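You operate a simulated robot arm through the tools that you are given. There is no shell and no other tool. Be economical: measure what you need, move in short steps, check, and stop when the job is done.

You run a simulated two-armed robot. Do the job below in one go: nothing can be reset, and whatever is moved stays where it is left.

Task
Take the cap off the grey bottle and lay it down on the top of the grey parts bench. Then put two of the big glue pots from the open end of the short boat's floor on the top of the pump bench. Then fetch the hand brush and set it on the low shelf of the pump bench. The order counts. Set down upright: big glue pot.

The check looks at the end state, three seconds after you hand in, the way a careful person would. Anything else that was tipped, shoved, dropped, spilled or broken makes it a failure. Lids that push on must go on centred and level and be pressed home; caps that screw on are set level and turned clockwise until they are tight.

Robot
Two 7-joint arms with two-finger parallel grippers on one trunk, on a base that drives. Base frame: it is fixed to the floor where the robot stands at the start and does not move with it; the origin is under the middle of the robot, x ahead of it, y to its left, z up; the surface under the hand at the start is at about z = 0.78. Units: m, degrees, N and s.
The left shoulder is at the start at [0.07, 0.163, 1.145], the right one opposite. With the tool pointing down near the work surface each hand reaches from about 0.38 to 0.88 m from the robot's upright axis, wherever it stands, measured 20 degrees to its own side. Places, roughly: big glue pot [-1.75, -0.25, 0.75]; hand brush [-2, -0.75, 0.75]; low shelf of the pump bench [-1.7, -1.9, 0.2]; top of the pump bench [-1.7, -1.9, 0.8]. Payload 3.43 kg a hand.
The TCP of each hand is the grasp point between the finger pads, 0.034 m short of the fingertips. In the tool frame z runs along the fingers and y along their closing line. Largest opening 0.128 m; finger width 0.024, thickness 0.012; the body of the gripper, 0.048 by 0.13 m, starts 0.096 m behind the TCP.
Orientation is that of the tool frame in the base frame, as [roll, pitch, yaw] about the fixed x, y, z axes, in that order (R = Rz(yaw) Ry(pitch) Rx(roll)). With the fingers straight down and closing along the base's y, the tool's x points along the base's -x, its y along +y and its z along -z.

Tools
- The arms move only by the tool arm_command. It takes "left_plan", "right_plan" or both (then of equal length, played together; a hand with none holds still); each is a list of rows, each a list of 7 numbers: the shift along the tool's x, y, z in units of 20 mm (1.0 is 20 mm), then the turn, a rotation vector about the tool's x, y, z in units of 4 degrees (1.0 is 4 degrees), then the finger opening in m, from 0 to 0.128. In form: [[tx, ty, tz, rx, ry, rz, fingers], ...]. A call has 1 to 12 rows; each row shifts and turns the commanded pose from where the row before left it, along the tool's axes as they then stand. A call with a number of a shift or a turn outside -1 to 1 is refused whole. Each row takes 0.2 s and may step no farther than 0.05 m and 8.6 degrees from the row before; otherwise, or with a gripper value out of range, the whole call is refused. A pose out of reach is approached as far as the arm can. The call stops where the force on the tool passes 40 N (or 10 N more than at its start, if that is more) or the arm is blocked; 0.2 s more then pass. The fingers move at their own pace (about 0.153 m/s each) and stop on an object; they squeeze with about 35 N. The grip force told is the motor's: it shows also when the fingers shut on nothing. Time passes only in rows, and 0.2 s behind the last, so rows that do not move let the fingers close. It gives the time, the measured TCP pose, the force on the tool (base axes), the opening and the grip force at its end, in the units of the frame above (readings bear some noise), with the torque about the TCP (base axes, N m) and any sound that the robot's microphone picked up.
- Cameras (640 x 400 px; columns grow to the right, rows downward): "scene" is now at [0.1331, 0.004, 1.3663]; the picture's right is [0.02, -1.00, 0.00], its down [-0.64, -0.01, -0.77] and it looks along [0.77, 0.02, -0.64] (base axes); focal length 214 px, centre (320, 200). "left" rides on the left gripper at [0.076, 0.011, -0.16] in its tool frame; the picture's right is [-0.15, 0.99, 0.00], its down [-0.88, -0.13, -0.46] and it looks along [-0.45, -0.07, 0.89] (tool axes); focal length 234 px, centre (320, 200). "right" rides on the right gripper at [0.076, -0.011, -0.16] in its tool frame; the picture's right is [0.15, 0.99, 0.00], its down [-0.88, 0.13, -0.46] and it looks along [-0.45, 0.07, 0.89] (tool axes); focal length 234 px, centre (320, 200). There is no depth. A picture from a camera that has moved, and an enlarged one, comes with that camera's place and axes in the base frame and with its lens.
- snapshot(camera): a new picture of that camera. No time passes.
- lift_body(by): slides the trunk up (or, below 0, down) by that many m; the arms and the scene camera ride with it, the base frame stays. It gives what a move gives, with no picture.
- drive_base(legs): drives the robot by 1 to 6 legs, each [ahead, left, turn to the left] in m, m and degrees, along the robot's own axes; the way and the turn of a leg run together, so that a leg with both is an arc; at most 1.5 m and 180 degrees a leg. The arms and the cameras ride along, it lands a little off, and it stops where it bumps. It gives what a move gives.
- pan_tilt(pan, tilt): turns the head with the scene camera to pan (to the left, within 86 degrees either way) and tilt (down, from -29 to 69), counted from straight ahead of the robot. It gives what a move gives.
- inspect(camera, box): a new picture of the part [left, top, right, bottom] of that camera's present view, enlarged. No time passes.
- job_done(): hands the job in; it is judged then, once.

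Work in short steps. Places have to be worked out from the pictures, the camera data and where the tool is seen: move nearer, look again, correct. Check each grasp and each placing, and mend what went wrong. You have 165 turns and 122 pictures in all, those below and enlarged ones among them. Open the grippers and draw the arms clear of the work before you hand the job in, unless the task says otherwise; then end with one line.

The tools are called after "Request:" by a JSON object that holds its "op" and its "data". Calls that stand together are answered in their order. arm_command: Moves the arms, as the interface text tells. Its arguments: {"type":"object","properties":{"left_plan":{"type":"array"},"right_plan":{"type":"array"}},"required":[]} The other tools are called the same way: lift_body (by) slides the trunk up or down; drive_base (legs) drives the base; pan_tilt (pan, tilt) turns the head that bears the scene camera; snapshot (camera) takes a picture; inspect (camera, box) takes an enlarged picture of a part of a camera's view; job_done () hands the job in.

At the start:

```text
t: 0.0
left_ee_pos: [0.5359, 0.2464, 1.2355]
left_ee_rot: [-180.0, -0.1, -179.9]
left_contact_force: [0.6, 0.4, -0.1]
left_wrist_torque: [-0.04, 0.0, -0.04]
left_grip_width: 0.1282
left_gripper_force: 0.0
right_ee_pos: [0.4999, -0.1465, 1.2178]
right_ee_rot: [-179.9, 0.0, -180.0]
right_contact_force: [-0.4, -0.1, -0.9]
right_wrist_torque: [-0.01, 0.01, -0.02]
right_grip_width: 0.1277
right_gripper_force: 0.1
trunk travel left (down, up): [-0.625, 0.315]
robot x, y, heading: [-0.0009, -0.0019, -0.0]
head pan, tilt: [1.3, 40.0]
```

scene: 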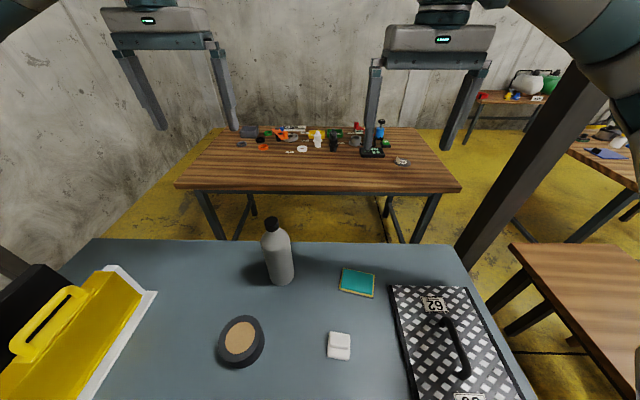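
right: 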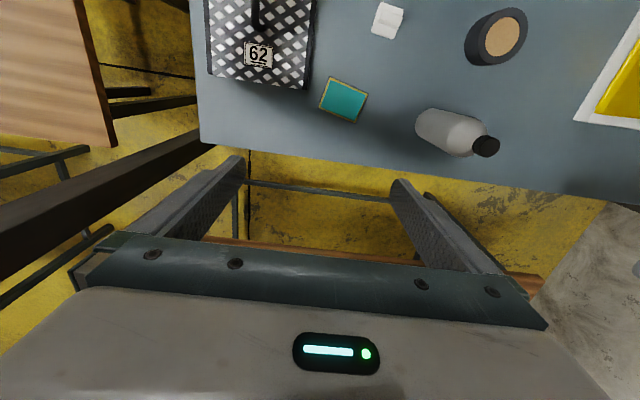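
left: 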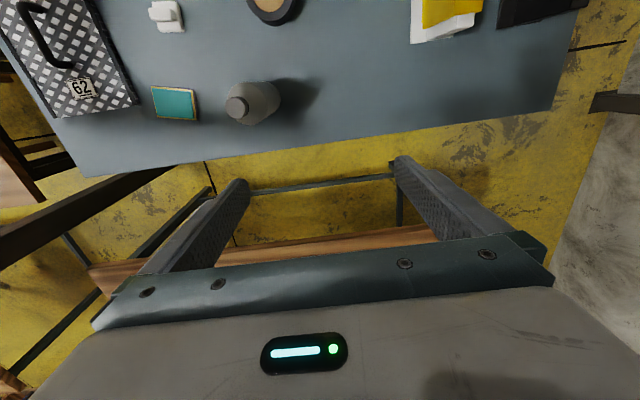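

The grey bottle stands at about (0.49, 0.13) on the grey bench with its cap near z≈0.99. I'll look around first to get my bearings.

Request:
{"op": "pan_tilt", "data": {"pan": -80, "tilt": 25}}

Request:
{"op": "snapshot", "data": {"camera": "scene"}}

Request:
{"op": "pan_tilt", "data": {"pan": 80, "tilt": 25}}

Request:
{"op": "snapshot", "data": {"camera": "scene"}}

Request:
{"op": "pan_tilt", "data": {"pan": 0, "tilt": 45}}

Request:
{"op": "inspect", "data": {"camera": "scene", "box": [200, 160, 380, 280]}}

```text
t: 1.6
left_ee_pos: [0.5368, 0.246, 1.2357]
left_ee_rot: [180.0, 0.0, -179.9]
left_contact_force: [0.3, -0.6, 1.3]
left_wrist_torque: [0.0, 0.02, -0.02]
left_grip_width: 0.1281
left_gripper_force: 0.1
right_ee_pos: [0.4999, -0.1453, 1.2159]
right_ee_rot: [-180.0, 0.0, -180.0]
right_contact_force: [-0.3, -0.3, 1.0]
right_wrist_torque: [0.0, -0.01, -0.01]
right_grip_width: 0.1282
right_gripper_force: 0.2
trunk travel left (down, up): [-0.625, 0.315]
robot x, y, heading: [-0.0009, -0.0001, 0.1]
head pan, tilt: [-80.0, 25.0]
```

```text
118 pictures are left
camera scene: at [0.0641, -0.0887, 1.3896], right [-0.98, -0.17, 0.0], down [-0.07, 0.42, -0.91], along [0.16, -0.89, -0.42], focal length 214 px, centre (320, 200)
```

scene: 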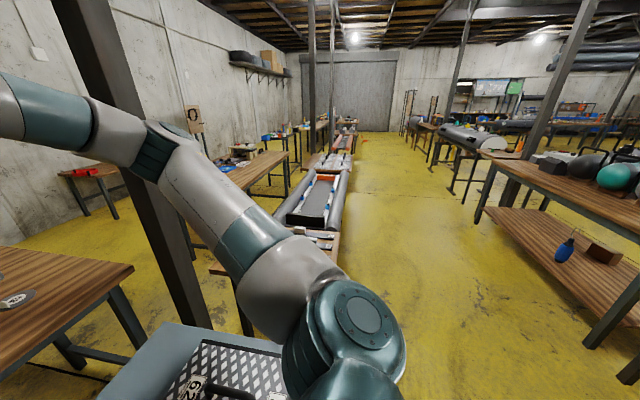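

```text
t: 4.0
left_ee_pos: [0.5363, 0.2458, 1.2349]
left_ee_rot: [-180.0, 0.0, 180.0]
left_contact_force: [-0.4, 0.3, 0.1]
left_wrist_torque: [-0.02, 0.0, 0.0]
left_grip_width: 0.1282
left_gripper_force: 0.0
right_ee_pos: [0.5014, -0.1465, 1.2183]
right_ee_rot: [180.0, 0.0, -180.0]
right_contact_force: [1.0, 0.2, -0.5]
right_wrist_torque: [0.0, -0.03, 0.01]
right_grip_width: 0.1279
right_gripper_force: 0.0
trunk travel left (down, up): [-0.625, 0.315]
robot x, y, heading: [0.0002, 0.0001, -0.1]
head pan, tilt: [80.0, 25.0]
```

```text
117 pictures are left
camera scene: at [0.0641, 0.0928, 1.3896], right [0.98, -0.17, 0.0], down [-0.07, -0.42, -0.91], along [0.16, 0.89, -0.42], focal length 214 px, centre (320, 200)
```

scene: 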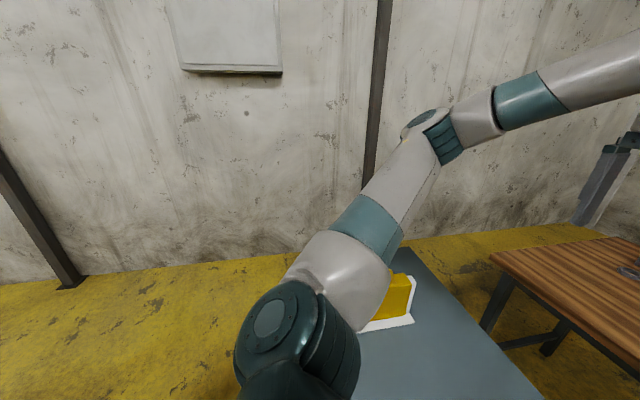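

```text
t: 5.5
left_ee_pos: [0.5353, 0.2458, 1.2346]
left_ee_rot: [-180.0, 0.0, -179.9]
left_contact_force: [0.2, -0.7, 0.6]
left_wrist_torque: [-0.02, -0.01, 0.02]
left_grip_width: 0.1279
left_gripper_force: 0.0
right_ee_pos: [0.5002, -0.1458, 1.2163]
right_ee_rot: [-179.9, 0.0, -179.9]
right_contact_force: [0.2, 0.1, -0.5]
right_wrist_torque: [0.01, -0.01, -0.01]
right_grip_width: 0.1281
right_gripper_force: 0.0
trunk travel left (down, up): [-0.625, 0.315]
robot x, y, heading: [-0.0015, -0.0025, -0.1]
head pan, tilt: [0.0, 45.0]
```

```text
3.33 times, centred on (290, 220) of scene
camera zoom: at [0.1294, 0.0021, 1.359], right [0.0, -1.0, 0.0], down [-0.71, 0.0, -0.71], along [0.71, 0.0, -0.71], focal length 715 px, centre (420, 133)
```

zoom: 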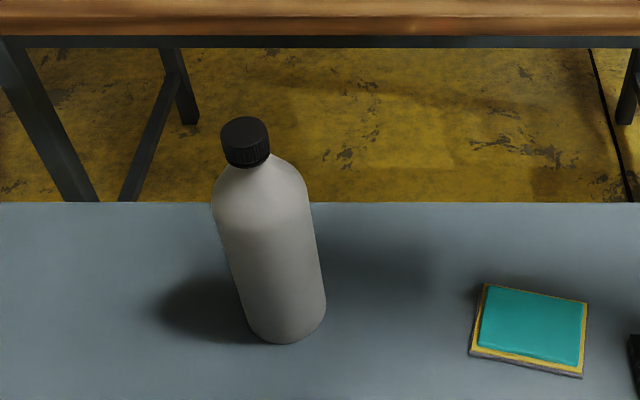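

The room layout is clear: the long boats and benches are to the right and behind. The bottle has a screw cap, so I'll hold the body with the left hand, tilted from the left side, and unscrew with the right. First I yaw the left hand by 90°.

Request:
{"op": "arm_command", "data": {"left_plan": [[0, 0, 0, 0, 0, -1, 0.128], [0, 0, 0, 0, 0, -1, 0.128], [0, 0, 0, 0, 0, -1, 0.128], [0, 0, 0, 0, 0, -1, 0.128], [0, 0, 0, 0, 0, -1, 0.128], [0, 0, 0, 0, 0, -1, 0.128], [0, 0, 0, 0, 0, -1, 0.128], [0, 0, 0, 0, 0, -1, 0.128], [0, 0, 0, 0, 0, -1, 0.128], [0, 0, 0, 0, 0, -1, 0.128], [0, 0, 0, 0, 0, -1, 0.128], [0, 0, 0, 0, 0, -0.5, 0.128]]}}

Request:
{"op": "arm_command", "data": {"left_plan": [[0, 0, 0, 0, 0, -1, 0.128], [0, 0, 0, 0, 0, -1, 0.128], [0, 0, 0, 0, 0, -1, 0.128], [0, 0, 0, 0, 0, -1, 0.128], [0, 0, 0, 0, 0, -1, 0.128], [0, 0, 0, 0, 0, -1, 0.128], [0, 0, 0, 0, 0, -1, 0.128], [0, 0, 0, 0, 0, -1, 0.128], [0, 0, 0, 0, 0, -1, 0.128], [0, 0, 0, 0, 0, -1, 0.128], [0, 0, 0, 0, 0, -1, 0.128]]}}

```text
t: 8.1
left_ee_pos: [0.5359, 0.245, 1.2358]
left_ee_rot: [179.9, 0.0, -133.9]
left_contact_force: [-1.1, -0.7, 0.4]
left_wrist_torque: [-0.02, -0.01, 0.02]
left_grip_width: 0.128
left_gripper_force: 0.0
right_ee_pos: [0.501, -0.146, 1.217]
right_ee_rot: [-179.9, 0.0, 180.0]
right_contact_force: [-1.1, 0.2, 0.2]
right_wrist_torque: [-0.01, -0.02, 0.0]
right_grip_width: 0.1281
right_gripper_force: 0.1
trunk travel left (down, up): [-0.625, 0.315]
robot x, y, heading: [-0.0039, 0.0008, 0.0]
head pan, tilt: [0.0, 45.0]
```

```text
t: 10.5
left_ee_pos: [0.5372, 0.245, 1.2363]
left_ee_rot: [180.0, 0.0, -89.9]
left_contact_force: [-0.4, -0.4, -0.3]
left_wrist_torque: [0.02, -0.01, -0.04]
left_grip_width: 0.1283
left_gripper_force: 0.1
right_ee_pos: [0.5023, -0.1462, 1.2169]
right_ee_rot: [-180.0, 0.0, -179.9]
right_contact_force: [0.9, -0.3, 0.0]
right_wrist_torque: [-0.01, -0.02, 0.0]
right_grip_width: 0.1281
right_gripper_force: 0.0
trunk travel left (down, up): [-0.625, 0.315]
robot x, y, heading: [0.0004, 0.0015, -0.2]
head pan, tilt: [0.0, 45.0]
```

Now tilt the left hand 60° so that its fingers point towards −y and down, shifting over to x≈0.49.

Request:
{"op": "arm_command", "data": {"left_plan": [[-1, 0.2, 0, 0, 1, 0, 0.128], [-1, 0.2, 0, 0, 1, 0, 0.128], [0, 0.2, 0, 0, 1, 0, 0.128], [0, 0.2, 0, 0, 1, 0, 0.128], [0, 0.2, 0, 0, 1, 0, 0.128], [0, 0.2, 0, 0, 1, 0, 0.128], [0, 0.2, 0, 0, 1, 0, 0.128], [0, 0.2, 0, 0, 1, 0, 0.128], [0, 0.2, 0, 0, 1, 0, 0.128], [0, 0.2, 0, 0, 1, 0, 0.128], [0, 0.2, 0, 0, 1, 0, 0.128], [0, 0, 0, 0, 1, 0, 0.128]]}}

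Request:
{"op": "arm_command", "data": {"left_plan": [[0, 0, 0, 0, 1, 0, 0.128], [0, 0, 0, 0, 1, 0, 0.128], [0, 0, 0, 0, 1, 0, 0.128], [-1, 0, 0, 0, 0, 0, 0.128], [-1, 0, 0, 0, 0, 0, 0.128], [-1, 0, 0, 0, 0, 0, 0.128], [-1, 0, 0, 0, 0, 0, 0.128], [-1, 0, 0, 0, 0, 0, 0.128], [-1, 0, 0, 0, 0, 0, 0.128], [-1, 0, 0, 0, 0, 0, 0.128]]}}

Request:
{"op": "snapshot", "data": {"camera": "left"}}

Request:
{"op": "snapshot", "data": {"camera": "scene"}}

```text
t: 13.1
left_ee_pos: [0.4916, 0.2858, 1.2335]
left_ee_rot: [-179.9, -48.1, -90.0]
left_contact_force: [0.1, -0.7, 0.1]
left_wrist_torque: [-0.05, -0.04, -0.05]
left_grip_width: 0.1282
left_gripper_force: 0.1
right_ee_pos: [0.5006, -0.1456, 1.217]
right_ee_rot: [-180.0, 0.0, -180.0]
right_contact_force: [0.9, -0.6, -0.4]
right_wrist_torque: [-0.04, -0.03, -0.01]
right_grip_width: 0.128
right_gripper_force: 0.1
trunk travel left (down, up): [-0.625, 0.315]
robot x, y, heading: [-0.0029, 0.0024, -0.2]
head pan, tilt: [0.0, 45.0]
```

```text
t: 15.3
left_ee_pos: [0.4919, 0.3552, 1.1113]
left_ee_rot: [-179.9, -60.0, -90.1]
left_contact_force: [-0.3, 0.5, -1.5]
left_wrist_torque: [-0.01, 0.02, 0.02]
left_grip_width: 0.1278
left_gripper_force: 0.1
right_ee_pos: [0.5017, -0.1457, 1.2163]
right_ee_rot: [180.0, 0.0, 180.0]
right_contact_force: [-0.3, -0.6, -0.3]
right_wrist_torque: [-0.01, 0.03, 0.03]
right_grip_width: 0.128
right_gripper_force: 0.1
trunk travel left (down, up): [-0.625, 0.315]
robot x, y, heading: [-0.0018, -0.002, 0.2]
head pan, tilt: [0.0, 45.0]
```

```text
115 pictures are left
camera left: at [0.4814, 0.4562, 1.2572], right [-0.99, 0.07, -0.13], down [0.13, 0.83, -0.54], along [0.07, -0.55, -0.84], focal length 234 px, centre (320, 200)
```

left: 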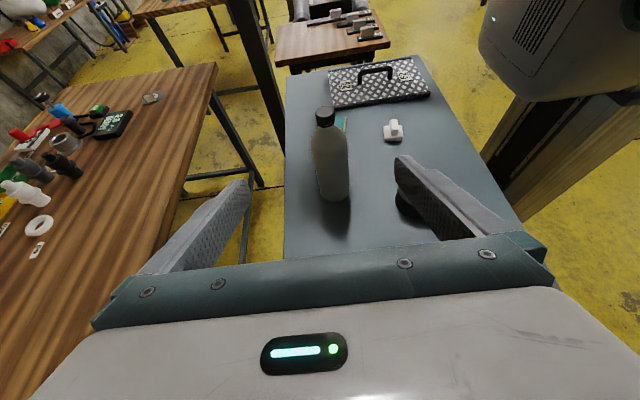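

```text
114 pictures are left
camera scene: at [0.1293, 0.0026, 1.359], right [0.0, -1.0, 0.0], down [-0.71, 0.0, -0.71], along [0.71, 0.0, -0.71], focal length 214 px, centre (320, 200)
```

scene: 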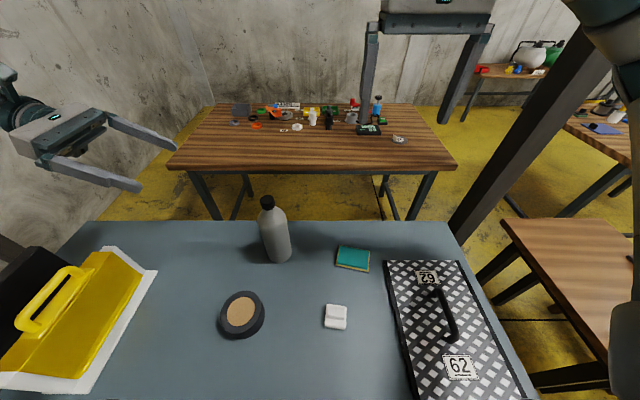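

Bottle axis about (0.484, 0.125). I approach with the left hand along the tool axis, in two parts.

Request:
{"op": "arm_command", "data": {"left_plan": [[0, 0.4, 1, 0, 0, 0, 0.128], [0, 0, 1, 0, 0, 0, 0.128], [0, 0, 1, 0, 0, 0, 0.128], [0, 0, 1, 0, 0, 0, 0.128], [0, 0, 1, 0, 0, 0, 0.128], [0, 0, 1, 0, 0, 0, 0.128], [0, 0, 1, 0, 0, 0, 0.128], [-1, 0, 1, 0, 0, 0, 0.128], [-1, 0, 0, 0, 0, 0, 0.128], [-1, 0, 0, 0, 0, 0, 0.128], [-1, 0, 0, 0, 0, 0, 0.128]]}}

Request:
{"op": "snapshot", "data": {"camera": "left"}}

Request:
{"op": "snapshot", "data": {"camera": "scene"}}

```text
t: 17.7
left_ee_pos: [0.4826, 0.256, 0.9633]
left_ee_rot: [-180.0, -59.9, -90.0]
left_contact_force: [1.3, 0.6, -0.8]
left_wrist_torque: [-0.02, -0.02, 0.02]
left_grip_width: 0.1278
left_gripper_force: 0.0
right_ee_pos: [0.5008, -0.1455, 1.218]
right_ee_rot: [-179.9, -0.1, -180.0]
right_contact_force: [-0.2, 0.0, 1.0]
right_wrist_torque: [0.01, -0.01, -0.01]
right_grip_width: 0.1282
right_gripper_force: 0.0
trunk travel left (down, up): [-0.625, 0.315]
robot x, y, heading: [-0.0021, -0.0014, -0.0]
head pan, tilt: [0.0, 45.0]
```

```text
113 pictures are left
camera left: at [0.4737, 0.3573, 1.1082], right [-0.99, 0.07, -0.13], down [0.13, 0.83, -0.54], along [0.07, -0.55, -0.84], focal length 234 px, centre (320, 200)
```

left: 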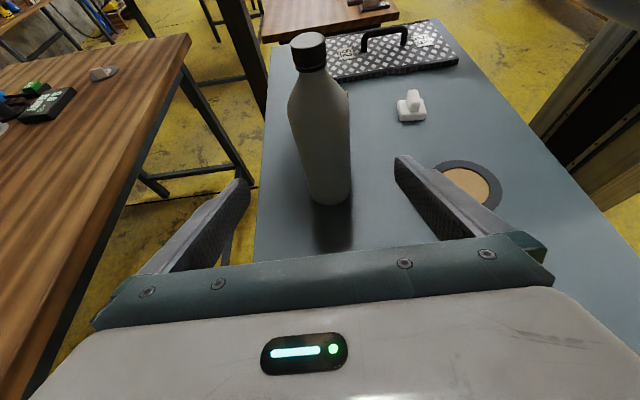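

```text
112 pictures are left
camera scene: at [0.1293, 0.0026, 1.359], right [0.0, -1.0, 0.0], down [-0.71, 0.0, -0.71], along [0.71, 0.0, -0.71], focal length 214 px, centre (320, 200)
```

scene: 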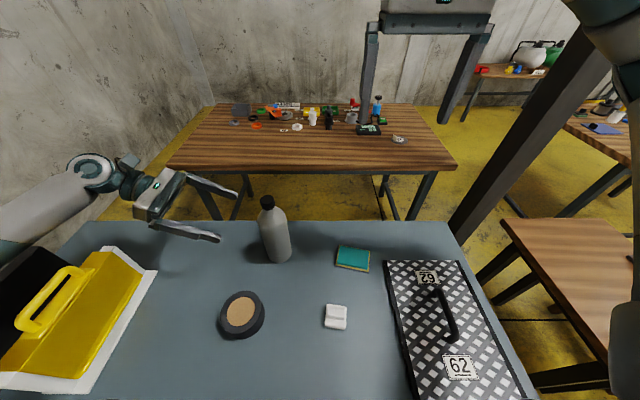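

Alignment in x is right. Advance 0.156 m along the tool axis and then close on the bottle.

Request:
{"op": "arm_command", "data": {"left_plan": [[0, 0, 1, 0, 0, 0, 0.128], [0, 0, 1, 0, 0, 0, 0.128], [0, 0, 1, 0, 0, 0, 0.128], [0, 0, 1, 0, 0, 0, 0.128], [0, 0, 1, 0, 0, 0, 0.128], [0, 0, 1, 0, 0, 0, 0.128], [0, 0, 1, 0, 0, 0, 0.128], [0, 0, 0.8, 0, 0, 0, 0.128]]}}

Request:
{"op": "snapshot", "data": {"camera": "left"}}

Request:
{"op": "inspect", "data": {"camera": "scene", "box": [180, 150, 360, 280]}}

```text
t: 19.7
left_ee_pos: [0.5008, 0.1781, 0.9242]
left_ee_rot: [-169.4, -57.1, -93.8]
left_contact_force: [0.7, -0.3, -0.1]
left_wrist_torque: [-0.02, 0.01, -0.01]
left_grip_width: 0.1281
left_gripper_force: 0.0
right_ee_pos: [0.4956, -0.1296, 1.2194]
right_ee_rot: [179.6, 0.4, -178.7]
right_contact_force: [0.0, -1.2, 0.0]
right_wrist_torque: [0.03, 0.06, 0.0]
right_grip_width: 0.1281
right_gripper_force: 0.1
trunk travel left (down, up): [-0.625, 0.315]
robot x, y, heading: [-0.0009, 0.0104, 1.5]
head pan, tilt: [0.0, 45.0]
stopped in row 8 (left hand): the arm was blocked; the commanded pose is now the measured one
```

```text
111 pictures are left
camera left: at [0.4677, 0.2691, 1.0716], right [-0.98, -0.01, -0.22], down [0.1, 0.87, -0.48], along [0.2, -0.49, -0.85], focal length 234 px, centre (320, 200)
```

left: 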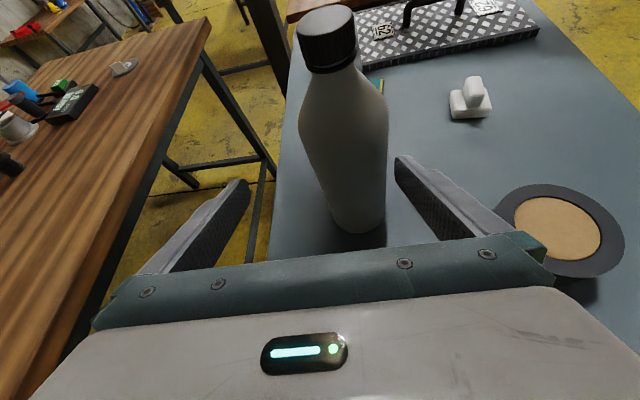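

```text
3.08 times, centred on (270, 215) of scene
camera zoom: at [0.1197, 0.0073, 1.3594], right [0.03, -1.0, -0.01], down [-0.7, -0.01, -0.71], along [0.71, 0.02, -0.7], focal length 660 px, centre (474, 154)
```

zoom: 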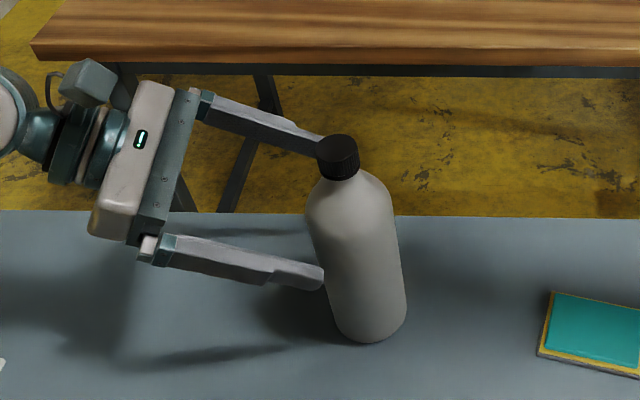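

Something blocked the left arm and nudged the base. I look left to see the arm and the yellow box.

Request:
{"op": "pan_tilt", "data": {"pan": 50, "tilt": 40}}

Request:
{"op": "snapshot", "data": {"camera": "scene"}}

```text
t: 20.9
left_ee_pos: [0.5009, 0.1762, 0.9244]
left_ee_rot: [-169.5, -57.1, -94.0]
left_contact_force: [0.9, 1.3, -0.5]
left_wrist_torque: [0.0, 0.0, 0.0]
left_grip_width: 0.1282
left_gripper_force: 0.1
right_ee_pos: [0.4928, -0.1307, 1.2222]
right_ee_rot: [179.7, 0.6, -178.8]
right_contact_force: [-0.7, 0.8, 0.0]
right_wrist_torque: [-0.01, -0.02, 0.0]
right_grip_width: 0.1281
right_gripper_force: 0.1
trunk travel left (down, up): [-0.625, 0.315]
robot x, y, heading: [0.0033, 0.013, 1.4]
head pan, tilt: [50.0, 40.0]
```

```text
109 pictures are left
camera scene: at [0.0897, 0.0728, 1.368], right [0.78, -0.63, 0.0], down [-0.4, -0.5, -0.77], along [0.49, 0.6, -0.63], focal length 214 px, centre (320, 200)
```

scene: 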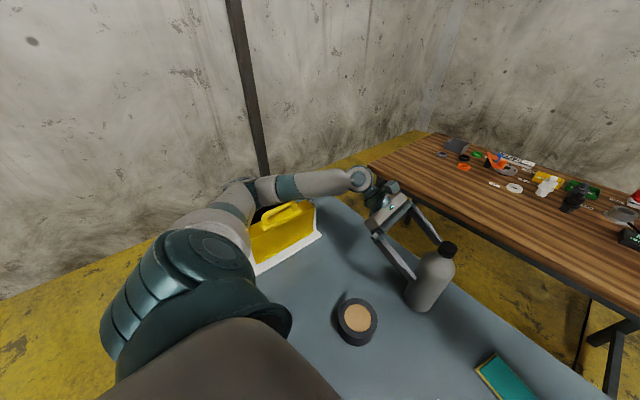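

The forearm's elbow rests near the yellow/black box. I'll raise the trunk straight up to clear it and take a steeper arm.

Request:
{"op": "lift_body", "data": {"by": 0.28}}

Request:
{"op": "snapshot", "data": {"camera": "scene"}}

```text
t: 23.8
left_ee_pos: [0.5047, 0.1737, 1.1896]
left_ee_rot: [-172.5, -57.9, -92.2]
left_contact_force: [0.0, 0.4, 0.2]
left_wrist_torque: [0.0, -0.02, -0.03]
left_grip_width: 0.128
left_gripper_force: 0.1
right_ee_pos: [0.5061, -0.1237, 1.4973]
right_ee_rot: [179.9, 0.0, -178.9]
right_contact_force: [-0.1, -0.2, 0.3]
right_wrist_torque: [-0.03, 0.0, 0.0]
right_grip_width: 0.1281
right_gripper_force: 0.0
trunk travel left (down, up): [-0.905, 0.035]
robot x, y, heading: [0.0021, 0.0082, 1.1]
head pan, tilt: [50.0, 40.0]
```

```text
108 pictures are left
camera scene: at [0.103, 0.0803, 1.6462], right [0.78, -0.63, 0.0], down [-0.4, -0.5, -0.77], along [0.48, 0.6, -0.64], focal length 214 px, centre (320, 200)
```

scene: 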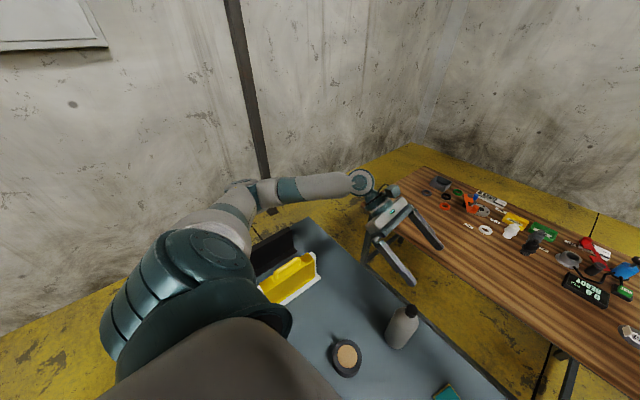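

The box has not moved. Correct the small roll and bring the left hand down to the pre-grasp again with the trunk high.

Request:
{"op": "arm_command", "data": {"left_plan": [[-1, 0.5, 0, -0.95, 0, 0, 0.128], [-1, 0.5, 0, -0.95, 0, 0, 0.128], [-1, 0, 0, 0, 0, 0, 0.128], [-1, 0, 0, 0, 0, 0, 0.128], [-1, 0, 0, 0, 0, 0, 0.128], [-1, 0, 0, 0, 0, 0, 0.128], [-1, 0, 0, 0, 0, 0, 0.128], [-1, 0, 0, 0, 0, 0, 0.128], [-1, 0, 0.5, 0, 0, 0, 0.128], [-1, 0, 0.5, 0, 0, 0, 0.128], [-1, 0, 0.5, 0, 0, 0, 0.128], [-1, 0, 0.5, 0, 0, 0, 0.128]]}}

Request:
{"op": "snapshot", "data": {"camera": "scene"}}

Request:
{"op": "snapshot", "data": {"camera": "left"}}

```text
t: 26.4
left_ee_pos: [0.4888, 0.2663, 0.9625]
left_ee_rot: [179.9, -57.9, -92.2]
left_contact_force: [-0.6, 0.3, 0.0]
left_wrist_torque: [0.01, -0.01, -0.01]
left_grip_width: 0.128
left_gripper_force: 0.0
right_ee_pos: [0.5045, -0.1246, 1.4959]
right_ee_rot: [179.9, 0.1, -178.9]
right_contact_force: [-0.1, 0.3, 1.1]
right_wrist_torque: [0.0, 0.03, 0.02]
right_grip_width: 0.1281
right_gripper_force: 0.0
trunk travel left (down, up): [-0.905, 0.035]
robot x, y, heading: [0.0006, 0.0124, 1.2]
head pan, tilt: [50.0, 40.0]
```

```text
107 pictures are left
camera scene: at [0.1032, 0.0802, 1.6462], right [0.78, -0.63, 0.0], down [-0.4, -0.5, -0.77], along [0.48, 0.6, -0.64], focal length 214 px, centre (320, 200)
```

scene: 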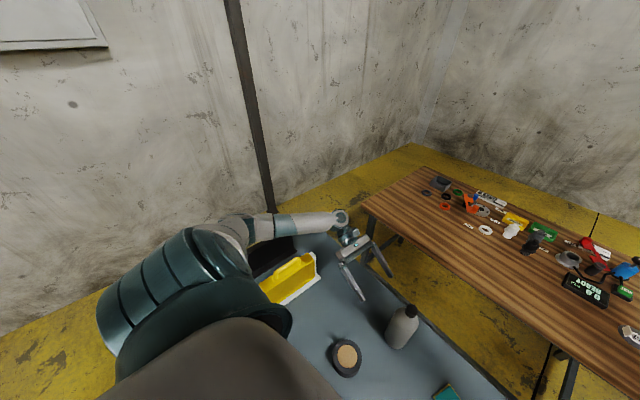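

```text
106 pictures are left
camera left: at [0.4823, 0.3614, 1.1122], right [-0.99, 0.12, -0.12], down [0.16, 0.85, -0.5], along [0.05, -0.52, -0.86], focal length 234 px, centre (320, 200)
```

left: 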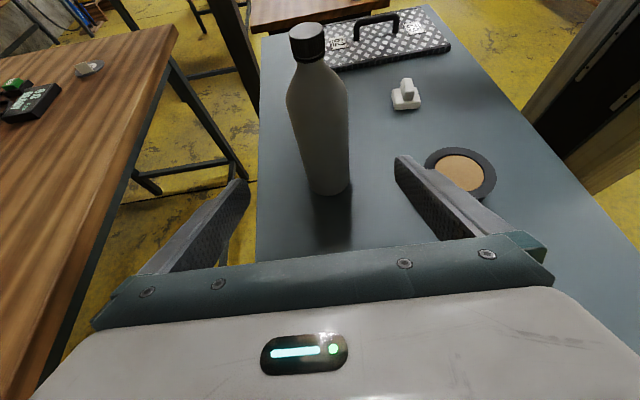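

The bottle has not moved. Proceed in a smaller step and watch for base motion.

Request:
{"op": "arm_command", "data": {"left_plan": [[0, 0.2, 1, 0, 0, 0, 0.128], [0, 0, 1, 0, 0, 0, 0.128], [0, 0, 1, 0, 0, 0, 0.128], [0, 0, 1, 0, 0, 0, 0.128]]}}

Request:
{"op": "arm_command", "data": {"left_plan": [[0, 0, 1, 0, 0, 0, 0.128], [0, 0, 1, 0, 0, 0, 0.128]]}}

Request:
{"op": "snapshot", "data": {"camera": "left"}}

Request:
{"op": "snapshot", "data": {"camera": "scene"}}

```text
t: 27.4
left_ee_pos: [0.4826, 0.1975, 0.9205]
left_ee_rot: [179.9, -57.8, -92.1]
left_contact_force: [0.3, 0.5, 1.1]
left_wrist_torque: [-0.02, 0.0, -0.03]
left_grip_width: 0.1283
left_gripper_force: 0.0
right_ee_pos: [0.5059, -0.1259, 1.4964]
right_ee_rot: [-179.9, 0.0, -178.8]
right_contact_force: [-1.0, 0.2, 0.7]
right_wrist_torque: [0.03, -0.02, 0.02]
right_grip_width: 0.1284
right_gripper_force: 0.0
trunk travel left (down, up): [-0.905, 0.035]
robot x, y, heading: [0.0001, 0.0102, 0.9]
head pan, tilt: [50.0, 40.0]
```

```text
t: 27.9
left_ee_pos: [0.4802, 0.1638, 0.8998]
left_ee_rot: [179.9, -57.9, -92.0]
left_contact_force: [0.2, 0.4, 0.0]
left_wrist_torque: [-0.01, 0.02, 0.01]
left_grip_width: 0.1281
left_gripper_force: 0.1
right_ee_pos: [0.5062, -0.1263, 1.4974]
right_ee_rot: [-180.0, 0.1, -178.8]
right_contact_force: [-0.1, -0.4, -0.5]
right_wrist_torque: [0.02, -0.02, -0.02]
right_grip_width: 0.128
right_gripper_force: 0.0
trunk travel left (down, up): [-0.905, 0.035]
robot x, y, heading: [0.001, 0.0112, 1.1]
head pan, tilt: [50.0, 40.0]
```

```text
105 pictures are left
camera left: at [0.4738, 0.2593, 1.0491], right [-0.99, 0.12, -0.12], down [0.16, 0.85, -0.5], along [0.05, -0.52, -0.86], focal length 234 px, centre (320, 200)
```

left: 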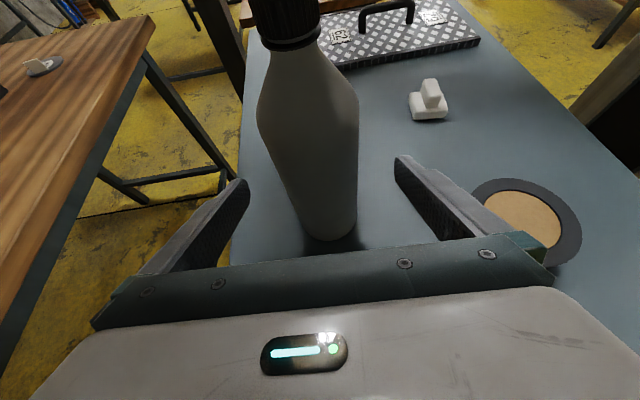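

```text
104 pictures are left
camera scene: at [0.1032, 0.0791, 1.6463], right [0.78, -0.63, 0.0], down [-0.4, -0.5, -0.77], along [0.48, 0.6, -0.64], focal length 214 px, centre (320, 200)
```

scene: 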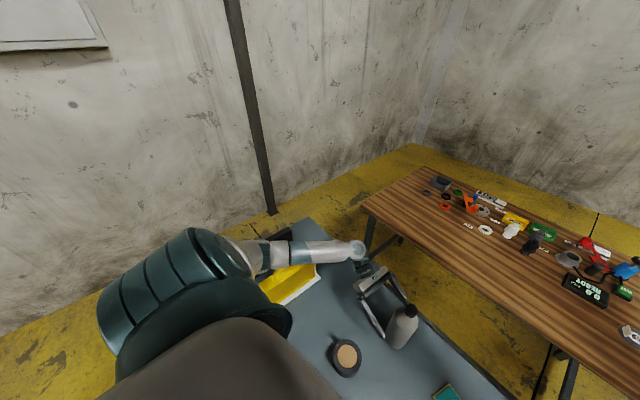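

Clear of the box now. Advance 0.042 m more and close gently by holding rows.

Request:
{"op": "arm_command", "data": {"left_plan": [[0, 0, 1, 0, 0, 0, 0.128], [0, 0, 1, 0, 0, 0, 0.128]]}}

Request:
{"op": "arm_command", "data": {"left_plan": [[0, 0, 0, 0, 0, 0, 0.1], [0, 0, 0, 0, 0, 0, 0.07], [0, 0, 0, 0, 0, 0, 0.04], [0, 0, 0, 0, 0, 0, 0.0], [0, 0, 0, 0, 0, 0, 0.0]]}}

Request:
{"op": "snapshot", "data": {"camera": "left"}}

Request:
{"op": "snapshot", "data": {"camera": "right"}}

```text
t: 28.6
left_ee_pos: [0.479, 0.1296, 0.879]
left_ee_rot: [179.9, -57.8, -92.1]
left_contact_force: [-0.1, 0.2, -0.2]
left_wrist_torque: [0.03, 0.02, 0.01]
left_grip_width: 0.1279
left_gripper_force: 0.0
right_ee_pos: [0.5045, -0.1256, 1.4962]
right_ee_rot: [179.9, 0.1, -178.8]
right_contact_force: [-0.2, 0.1, 0.1]
right_wrist_torque: [0.03, -0.01, 0.01]
right_grip_width: 0.1282
right_gripper_force: 0.0
trunk travel left (down, up): [-0.905, 0.035]
robot x, y, heading: [0.002, 0.0091, 1.1]
head pan, tilt: [50.0, 40.0]
```

```text
t: 29.8
left_ee_pos: [0.4787, 0.1322, 0.8779]
left_ee_rot: [180.0, -57.9, -92.1]
left_contact_force: [0.1, 0.6, 0.1]
left_wrist_torque: [-0.01, 0.03, 0.02]
left_grip_width: 0.0689
left_gripper_force: 35.1
right_ee_pos: [0.5051, -0.1258, 1.4975]
right_ee_rot: [-180.0, 0.0, -178.8]
right_contact_force: [0.7, -0.2, -0.3]
right_wrist_torque: [0.0, -0.01, -0.03]
right_grip_width: 0.1281
right_gripper_force: 0.2
trunk travel left (down, up): [-0.905, 0.035]
robot x, y, heading: [0.0005, 0.0098, 1.2]
head pan, tilt: [50.0, 40.0]
```

```text
103 pictures are left
camera left: at [0.4719, 0.2267, 1.0277], right [-0.99, 0.12, -0.12], down [0.16, 0.85, -0.5], along [0.05, -0.52, -0.86], focal length 234 px, centre (320, 200)
```

left: 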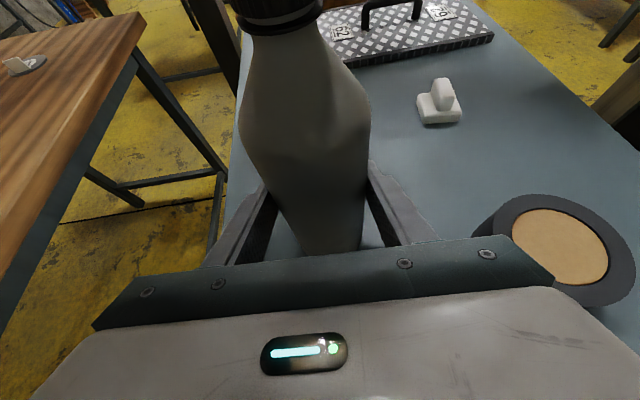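

```text
102 pictures are left
camera right: at [0.4301, -0.1365, 1.6574], right [-0.17, 0.99, 0.0], down [0.88, 0.15, 0.46], along [0.45, 0.08, -0.89], focal length 234 px, centre (320, 200)
```

right: 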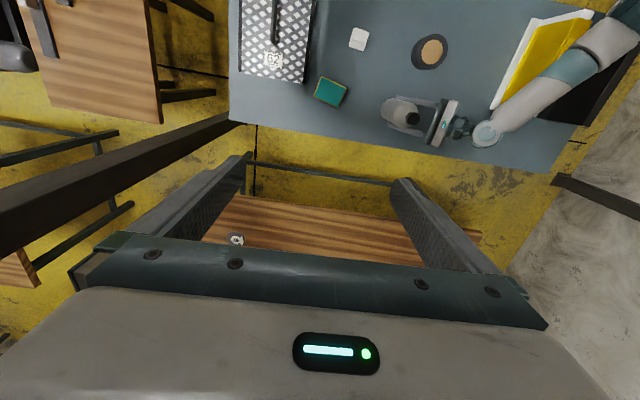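

The bottle is firmly held (0.069 m wide) with its axis at about (0.479, 0.125). Now bring the right hand over the cap, staying high.

Request:
{"op": "arm_command", "data": {"right_plan": [[0.1, 1, 0.6, 0, 0, 0, 0.1], [0.1, 1, 0.6, 0, 0, 0, 0.08], [0.1, 1, 0.6, 0, 0, 0, 0.08], [0.1, 1, 0.6, 0, 0, 0, 0.08], [0.1, 1, 0.6, 0, 0, 0, 0.08], [0.1, 1, 0.6, 0, 0, 0, 0.08], [0.1, 1, 0.6, 0, 0, 0, 0.08], [0.1, 1, 0.6, 0, 0, 0, 0.08], [0.1, 1, 0.6, 0, 0, 0, 0.08], [0.1, 1, 0.6, 0, 0, 0, 0.08], [0.1, 1, 0.6, 0, 0, 0, 0.08], [0.1, 1, 0.6, 0, 0, 0, 0.08]]}}

Request:
{"op": "arm_command", "data": {"right_plan": [[0, 0.5, 1, 0, 0, 0, 0.08], [0, 0, 1, 0, 0, 0, 0.08], [0, 0, 1, 0, 0, 0, 0.08], [0, 0, 1, 0, 0, 0, 0.08], [0, 0, 1, 0, 0, 0, 0.08], [0, 0, 1, 0, 0, 0, 0.08], [0, 0, 1, 0, 0, 0, 0.08], [0, 0, 1, 0, 0, 0, 0.08], [0, 0, 1, 0, 0, 0, 0.08]]}}

Request:
{"op": "snapshot", "data": {"camera": "right"}}

Request:
{"op": "pan_tilt", "data": {"pan": 15, "tilt": 45}}

Request:
{"op": "snapshot", "data": {"camera": "scene"}}

```text
t: 32.4
left_ee_pos: [0.4779, 0.1309, 0.8787]
left_ee_rot: [180.0, -58.0, -92.3]
left_contact_force: [-0.1, 0.2, 1.0]
left_wrist_torque: [0.06, -0.06, 0.0]
left_grip_width: 0.0688
left_gripper_force: 35.4
right_ee_pos: [0.4762, 0.1156, 1.3533]
right_ee_rot: [180.0, 0.0, -178.9]
right_contact_force: [0.6, 0.4, -0.5]
right_wrist_torque: [-0.05, -0.01, -0.04]
right_grip_width: 0.0797
right_gripper_force: 0.1
trunk travel left (down, up): [-0.905, 0.035]
robot x, y, heading: [0.0028, 0.0113, 1.2]
head pan, tilt: [50.0, 40.0]
```

```text
t: 34.4
left_ee_pos: [0.4782, 0.1309, 0.879]
left_ee_rot: [179.8, -57.8, -92.1]
left_contact_force: [0.2, -0.4, -0.7]
left_wrist_torque: [-0.01, -0.05, 0.02]
left_grip_width: 0.0687
left_gripper_force: 34.5
right_ee_pos: [0.4758, 0.1246, 1.1735]
right_ee_rot: [180.0, 0.1, -178.7]
right_contact_force: [0.1, -0.6, -0.1]
right_wrist_torque: [-0.03, -0.01, 0.04]
right_grip_width: 0.0797
right_gripper_force: 0.0
trunk travel left (down, up): [-0.905, 0.035]
robot x, y, heading: [0.001, 0.0091, 1.2]
head pan, tilt: [50.0, 40.0]
```

```text
101 pictures are left
camera right: at [0.4011, 0.1134, 1.3335], right [-0.17, 0.99, 0.0], down [0.88, 0.15, 0.46], along [0.45, 0.08, -0.89], focal length 234 px, centre (320, 200)
```

right: 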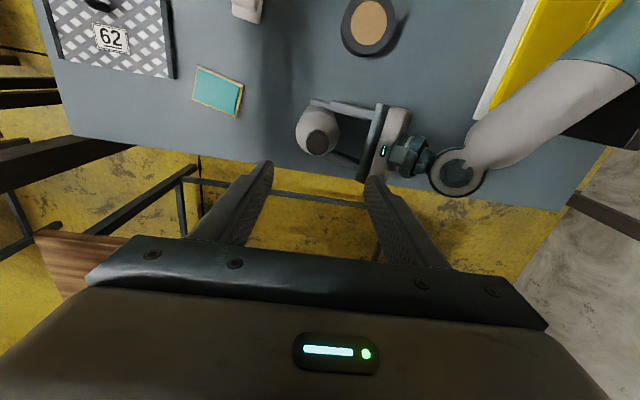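

```text
t: 35.4
left_ee_pos: [0.479, 0.1308, 0.8798]
left_ee_rot: [180.0, -57.9, -92.1]
left_contact_force: [0.1, -0.9, -0.1]
left_wrist_torque: [0.0, -0.05, -0.01]
left_grip_width: 0.0688
left_gripper_force: 35.0
right_ee_pos: [0.4762, 0.1246, 1.174]
right_ee_rot: [180.0, 0.0, -178.8]
right_contact_force: [-0.6, -0.2, 0.8]
right_wrist_torque: [0.0, -0.01, 0.0]
right_grip_width: 0.08
right_gripper_force: 0.1
trunk travel left (down, up): [-0.905, 0.035]
robot x, y, heading: [0.0051, 0.012, 1.2]
head pan, tilt: [15.0, 45.0]
```

```text
100 pictures are left
camera scene: at [0.1277, 0.0368, 1.639], right [0.28, -0.96, 0.0], down [-0.68, -0.2, -0.71], along [0.68, 0.2, -0.71], focal length 214 px, centre (320, 200)
```

scene: 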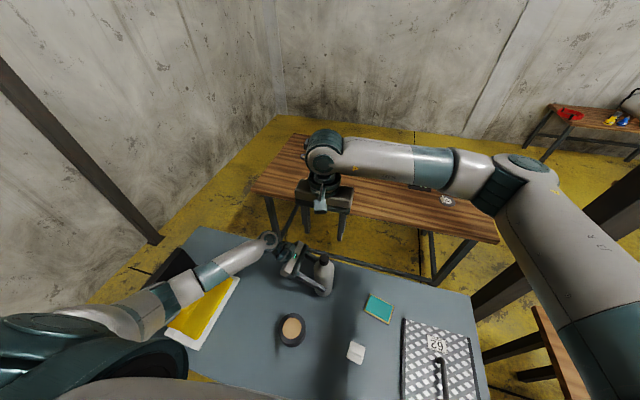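

The cap is directly beneath the right TCP at (0.476, 0.126). Pre-rotate clockwise 48° and descend part of the way.

Request:
{"op": "arm_command", "data": {"right_plan": [[0, 0, 0.4, 0, 0, 1, 0.08], [0, 0, 0.4, 0, 0, 1, 0.08], [0, 0, 0.4, 0, 0, 1, 0.08], [0, 0, 0.4, 0, 0, 1, 0.08], [0, 0, 0.4, 0, 0, 1, 0.08], [0, 0, 0.4, 0, 0, 1, 0.08], [0, 0, 0.4, 0, 0, 1, 0.08], [0, 0, 0.4, 0, 0, 1, 0.08], [0, 0, 0.4, 0, 0, 1, 0.08], [0, 0, 0.4, 0, 0, 1, 0.08], [0, 0, 0.4, 0, 0, 1, 0.08], [0, 0, 0.4, 0, 0, 1, 0.08]]}}

Request:
{"op": "snapshot", "data": {"camera": "right"}}

Request:
{"op": "inspect", "data": {"camera": "scene", "box": [260, 150, 400, 310]}}

```text
t: 38.0
left_ee_pos: [0.4792, 0.131, 0.8787]
left_ee_rot: [180.0, -57.9, -92.1]
left_contact_force: [0.1, 0.4, 0.7]
left_wrist_torque: [0.04, -0.04, 0.03]
left_grip_width: 0.0686
left_gripper_force: 35.1
right_ee_pos: [0.4745, 0.1248, 1.0783]
right_ee_rot: [-179.9, 0.0, 133.1]
right_contact_force: [-0.3, -0.6, 0.5]
right_wrist_torque: [-0.02, -0.03, 0.0]
right_grip_width: 0.0802
right_gripper_force: 0.2
trunk travel left (down, up): [-0.905, 0.035]
robot x, y, heading: [0.0019, 0.005, 1.3]
head pan, tilt: [15.0, 45.0]
```

```text
99 pictures are left
camera right: at [0.4165, 0.1738, 1.2374], right [0.62, 0.78, 0.0], down [0.7, -0.55, 0.46], along [0.36, -0.28, -0.89], focal length 234 px, centre (320, 200)
```

right: 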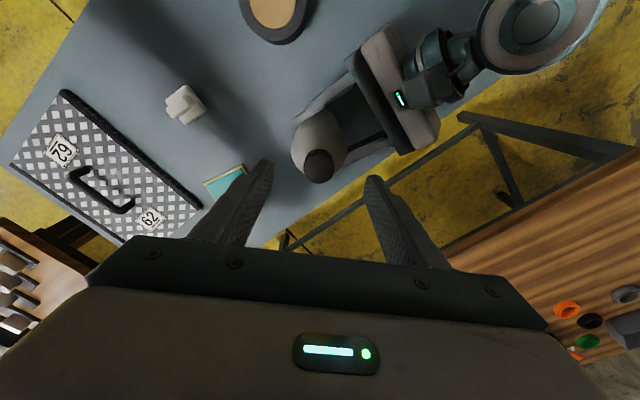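

```text
2.50 times, centred on (330, 230) of scene
camera zoom: at [0.1277, 0.0367, 1.639], right [0.28, -0.96, 0.0], down [-0.68, -0.2, -0.71], along [0.68, 0.2, -0.71], focal length 536 px, centre (295, 125)
```

zoom: 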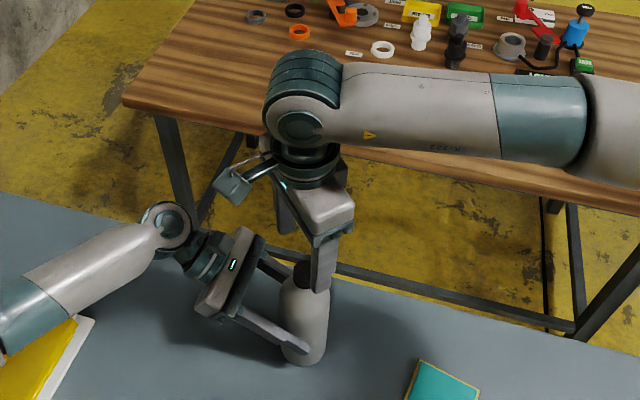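

Still centred. Descend to z≈1.019 so that the fingertips straddle the cap only, then close.

Request:
{"op": "arm_command", "data": {"right_plan": [[0, 0, 1, 0, 0, 0, 0.07], [0, 0, 1, 0, 0, 0, 0.06], [0, 0, 0.95, 0, 0, 0, 0.06]]}}

Request:
{"op": "inspect", "data": {"camera": "right", "box": [220, 80, 440, 260]}}

Request:
{"op": "inspect", "data": {"camera": "scene", "box": [290, 220, 360, 300]}}

```text
t: 38.8
left_ee_pos: [0.4783, 0.131, 0.8786]
left_ee_rot: [180.0, -57.9, -92.2]
left_contact_force: [-0.7, 0.7, 0.0]
left_wrist_torque: [0.0, 0.01, -0.02]
left_grip_width: 0.0688
left_gripper_force: 34.6
right_ee_pos: [0.4752, 0.1253, 1.0181]
right_ee_rot: [-180.0, 0.0, 133.1]
right_contact_force: [-1.0, 0.1, -0.2]
right_wrist_torque: [-0.02, 0.02, -0.01]
right_grip_width: 0.0598
right_gripper_force: 0.1
trunk travel left (down, up): [-0.905, 0.035]
robot x, y, heading: [-0.0003, 0.009, 1.2]
head pan, tilt: [15.0, 45.0]
```

```text
2.22 times, centred on (330, 170) of right
camera zoom: at [0.4162, 0.1737, 1.178], right [0.62, 0.78, 0.0], down [0.7, -0.55, 0.46], along [0.36, -0.28, -0.89], focal length 520 px, centre (298, 267)
```

zoom: 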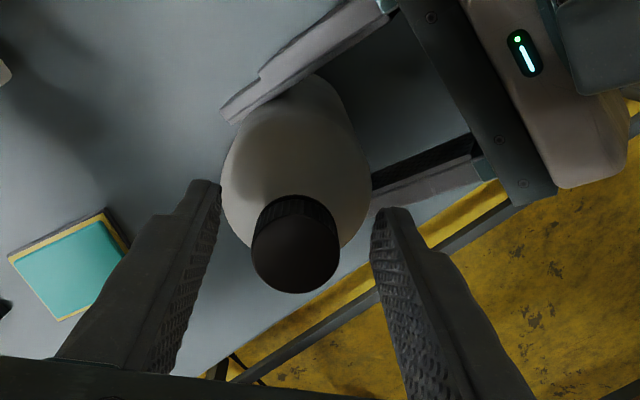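

```text
5.00 times, centred on (325, 260) of scene
camera zoom: at [0.1277, 0.0367, 1.639], right [0.28, -0.96, 0.0], down [-0.68, -0.2, -0.71], along [0.68, 0.2, -0.71], focal length 1072 px, centre (295, -100)
```

zoom: 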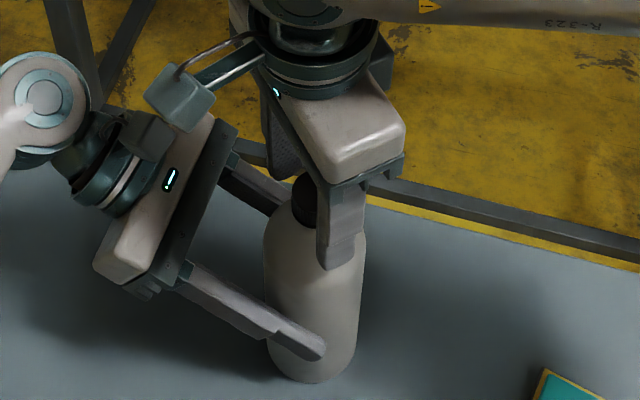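

Cap is between the fingers. Close on it.

Request:
{"op": "arm_command", "data": {"right_plan": [[0, 0, 0, 0, 0, 0, 0.045], [0, 0, 0, 0, 0, 0, 0.03], [0, 0, 0, 0, 0, 0, 0.01], [0, 0, 0, 0, 0, 0, 0.01]]}}

Request:
{"op": "inspect", "data": {"camera": "right", "box": [220, 80, 440, 260]}}

```text
t: 39.8
left_ee_pos: [0.4772, 0.1312, 0.8799]
left_ee_rot: [-180.0, -57.9, -92.2]
left_contact_force: [0.2, 1.0, 0.5]
left_wrist_torque: [-0.04, 0.04, -0.02]
left_grip_width: 0.0687
left_gripper_force: 35.0
right_ee_pos: [0.4755, 0.1259, 1.0175]
right_ee_rot: [180.0, -0.1, 133.2]
right_contact_force: [-0.2, -0.7, 0.1]
right_wrist_torque: [0.02, 0.0, 0.01]
right_grip_width: 0.0292
right_gripper_force: 34.8
trunk travel left (down, up): [-0.905, 0.035]
robot x, y, heading: [-0.0001, 0.0134, 1.4]
head pan, tilt: [15.0, 45.0]
```

```text
2.22 times, centred on (330, 170) of right
camera zoom: at [0.4161, 0.1737, 1.1783], right [0.62, 0.78, 0.0], down [0.7, -0.55, 0.46], along [0.36, -0.28, -0.89], focal length 520 px, centre (298, 267)
```

zoom: 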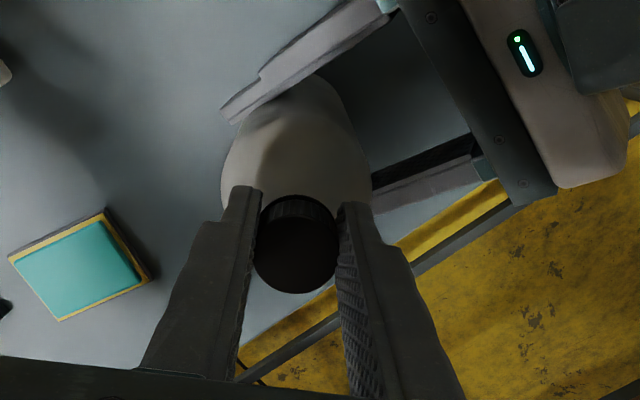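

Gripped the cap. Turn counter-clockwise (seen from above) 44° and watch the torque.

Request:
{"op": "arm_command", "data": {"right_plan": [[0, 0, 0, 0, 0, -1, 0.01], [0, 0, 0, 0, 0, -1, 0.01], [0, 0, 0, 0, 0, -1, 0.01], [0, 0, 0, 0, 0, -1, 0.01], [0, 0, 0, 0, 0, -1, 0.01], [0, 0, 0, 0, 0, -1, 0.01], [0, 0, 0, 0, 0, -1, 0.01], [0, 0, 0, 0, 0, -1, 0.01], [0, 0, 0, 0, 0, -1, 0.01], [0, 0, 0, 0, 0, -1, 0.01], [0, 0, 0, 0, 0, -1, 0.01]]}}

Request:
{"op": "inspect", "data": {"camera": "right", "box": [220, 80, 440, 260]}}

```text
t: 42.2
left_ee_pos: [0.4793, 0.131, 0.8792]
left_ee_rot: [-180.0, -57.9, -92.3]
left_contact_force: [8.3, 13.7, 0.6]
left_wrist_torque: [-0.86, 0.45, 0.1]
left_grip_width: 0.0688
left_gripper_force: 35.3
right_ee_pos: [0.4754, 0.1241, 1.0181]
right_ee_rot: [179.9, -0.1, 177.1]
right_contact_force: [-7.6, -11.0, 5.3]
right_wrist_torque: [-0.42, 0.39, -0.09]
right_grip_width: 0.0294
right_gripper_force: 35.0
trunk travel left (down, up): [-0.905, 0.035]
robot x, y, heading: [0.0022, 0.0074, 1.3]
head pan, tilt: [15.0, 45.0]
```

```text
2.22 times, centred on (330, 170) of right
camera zoom: at [0.3999, 0.1186, 1.1783], right [-0.1, 1.0, 0.0], down [0.89, 0.09, 0.46], along [0.45, 0.04, -0.89], focal length 520 px, centre (298, 267)
```

zoom: 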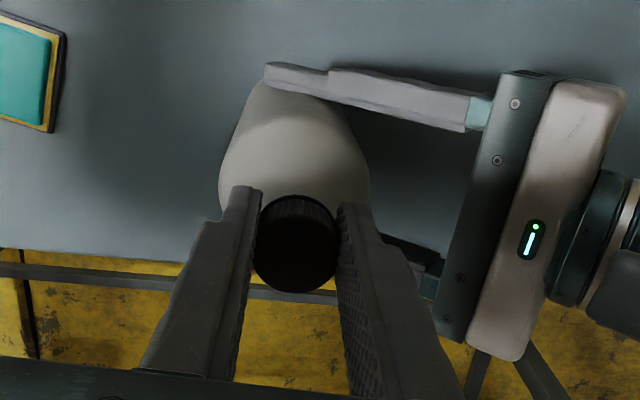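

Turning well, with only modest side forces. Continue another 48°.

Request:
{"op": "arm_command", "data": {"right_plan": [[0, 0, 0, 0, 0, -1, 0.01], [0, 0, 0, 0, 0, -1, 0.01], [0, 0, 0, 0, 0, -1, 0.01], [0, 0, 0, 0, 0, -1, 0.01], [0, 0, 0, 0, 0, -1, 0.01], [0, 0, 0, 0, 0, -1, 0.01], [0, 0, 0, 0, 0, -1, 0.01], [0, 0, 0, 0, 0, -1, 0.01], [0, 0, 0, 0, 0, -1, 0.01], [0, 0, 0, 0, 0, -1, 0.01], [0, 0, 0, 0, 0, -1, 0.01], [0, 0, 0, 0, 0, -1, 0.01]]}}

Request:
{"op": "inspect", "data": {"camera": "right", "box": [220, 80, 440, 260]}}

```text
t: 44.8
left_ee_pos: [0.4777, 0.1318, 0.8793]
left_ee_rot: [-179.9, -57.9, -92.3]
left_contact_force: [4.0, 22.0, 6.4]
left_wrist_torque: [-0.63, -0.15, 0.05]
left_grip_width: 0.0689
left_gripper_force: 34.8
right_ee_pos: [0.4753, 0.1254, 1.0183]
right_ee_rot: [-179.9, 0.0, -134.8]
right_contact_force: [-2.9, -15.5, 8.4]
right_wrist_torque: [-0.64, 0.37, -0.04]
right_grip_width: 0.0293
right_gripper_force: 34.9
trunk travel left (down, up): [-0.905, 0.035]
robot x, y, heading: [-0.0006, 0.0114, 1.4]
head pan, tilt: [15.0, 45.0]
```

```text
2.22 times, centred on (330, 170) of right
camera zoom: at [0.4302, 0.0645, 1.1788], right [-0.8, 0.59, 0.0], down [0.53, 0.72, 0.46], along [0.27, 0.37, -0.89], focal length 520 px, centre (298, 267)
```

zoom: 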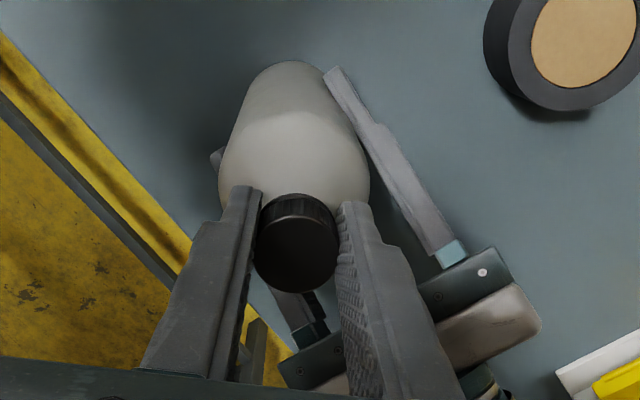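

About 92° turned; the thread pushes the hand up slightly. Continue 40° more with slight lift.

Request:
{"op": "arm_command", "data": {"right_plan": [[0, 0, -0.01, 0, 0, -1, 0.01], [0, 0, -0.01, 0, 0, -1, 0.01], [0, 0, -0.01, 0, 0, -1, 0.01], [0, 0, -0.01, 0, 0, -1, 0.01], [0, 0, -0.01, 0, 0, -1, 0.01], [0, 0, -0.01, 0, 0, -1, 0.01], [0, 0, -0.01, 0, 0, -1, 0.01], [0, 0, -0.01, 0, 0, -1, 0.01], [0, 0, -0.01, 0, 0, -1, 0.01], [0, 0, -0.01, 0, 0, -1, 0.01]]}}

Request:
{"op": "inspect", "data": {"camera": "right", "box": [220, 80, 440, 260]}}

```text
t: 47.0
left_ee_pos: [0.4777, 0.13, 0.879]
left_ee_rot: [-179.9, -58.0, -92.3]
left_contact_force: [-14.1, 16.0, 10.1]
left_wrist_torque: [-0.71, -1.44, -0.02]
left_grip_width: 0.0686
left_gripper_force: 34.4
right_ee_pos: [0.4753, 0.1242, 1.0205]
right_ee_rot: [-179.9, 0.0, -94.8]
right_contact_force: [11.5, -12.8, -0.8]
right_wrist_torque: [-0.69, -0.03, -0.03]
right_grip_width: 0.0295
right_gripper_force: 35.3
trunk travel left (down, up): [-0.905, 0.035]
robot x, y, heading: [0.0017, 0.0117, 1.2]
head pan, tilt: [15.0, 45.0]
```

```text
2.22 times, centred on (330, 170) of right
camera zoom: at [0.4809, 0.0496, 1.1807], right [-1.0, -0.06, 0.0], down [-0.06, 0.89, 0.46], along [-0.03, 0.45, -0.89], focal length 520 px, centre (298, 267)
```

zoom: 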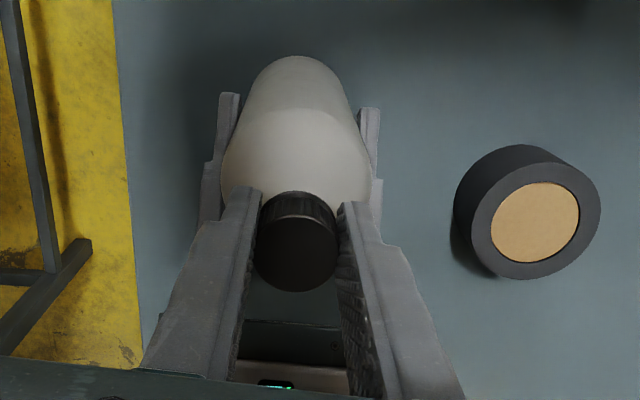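

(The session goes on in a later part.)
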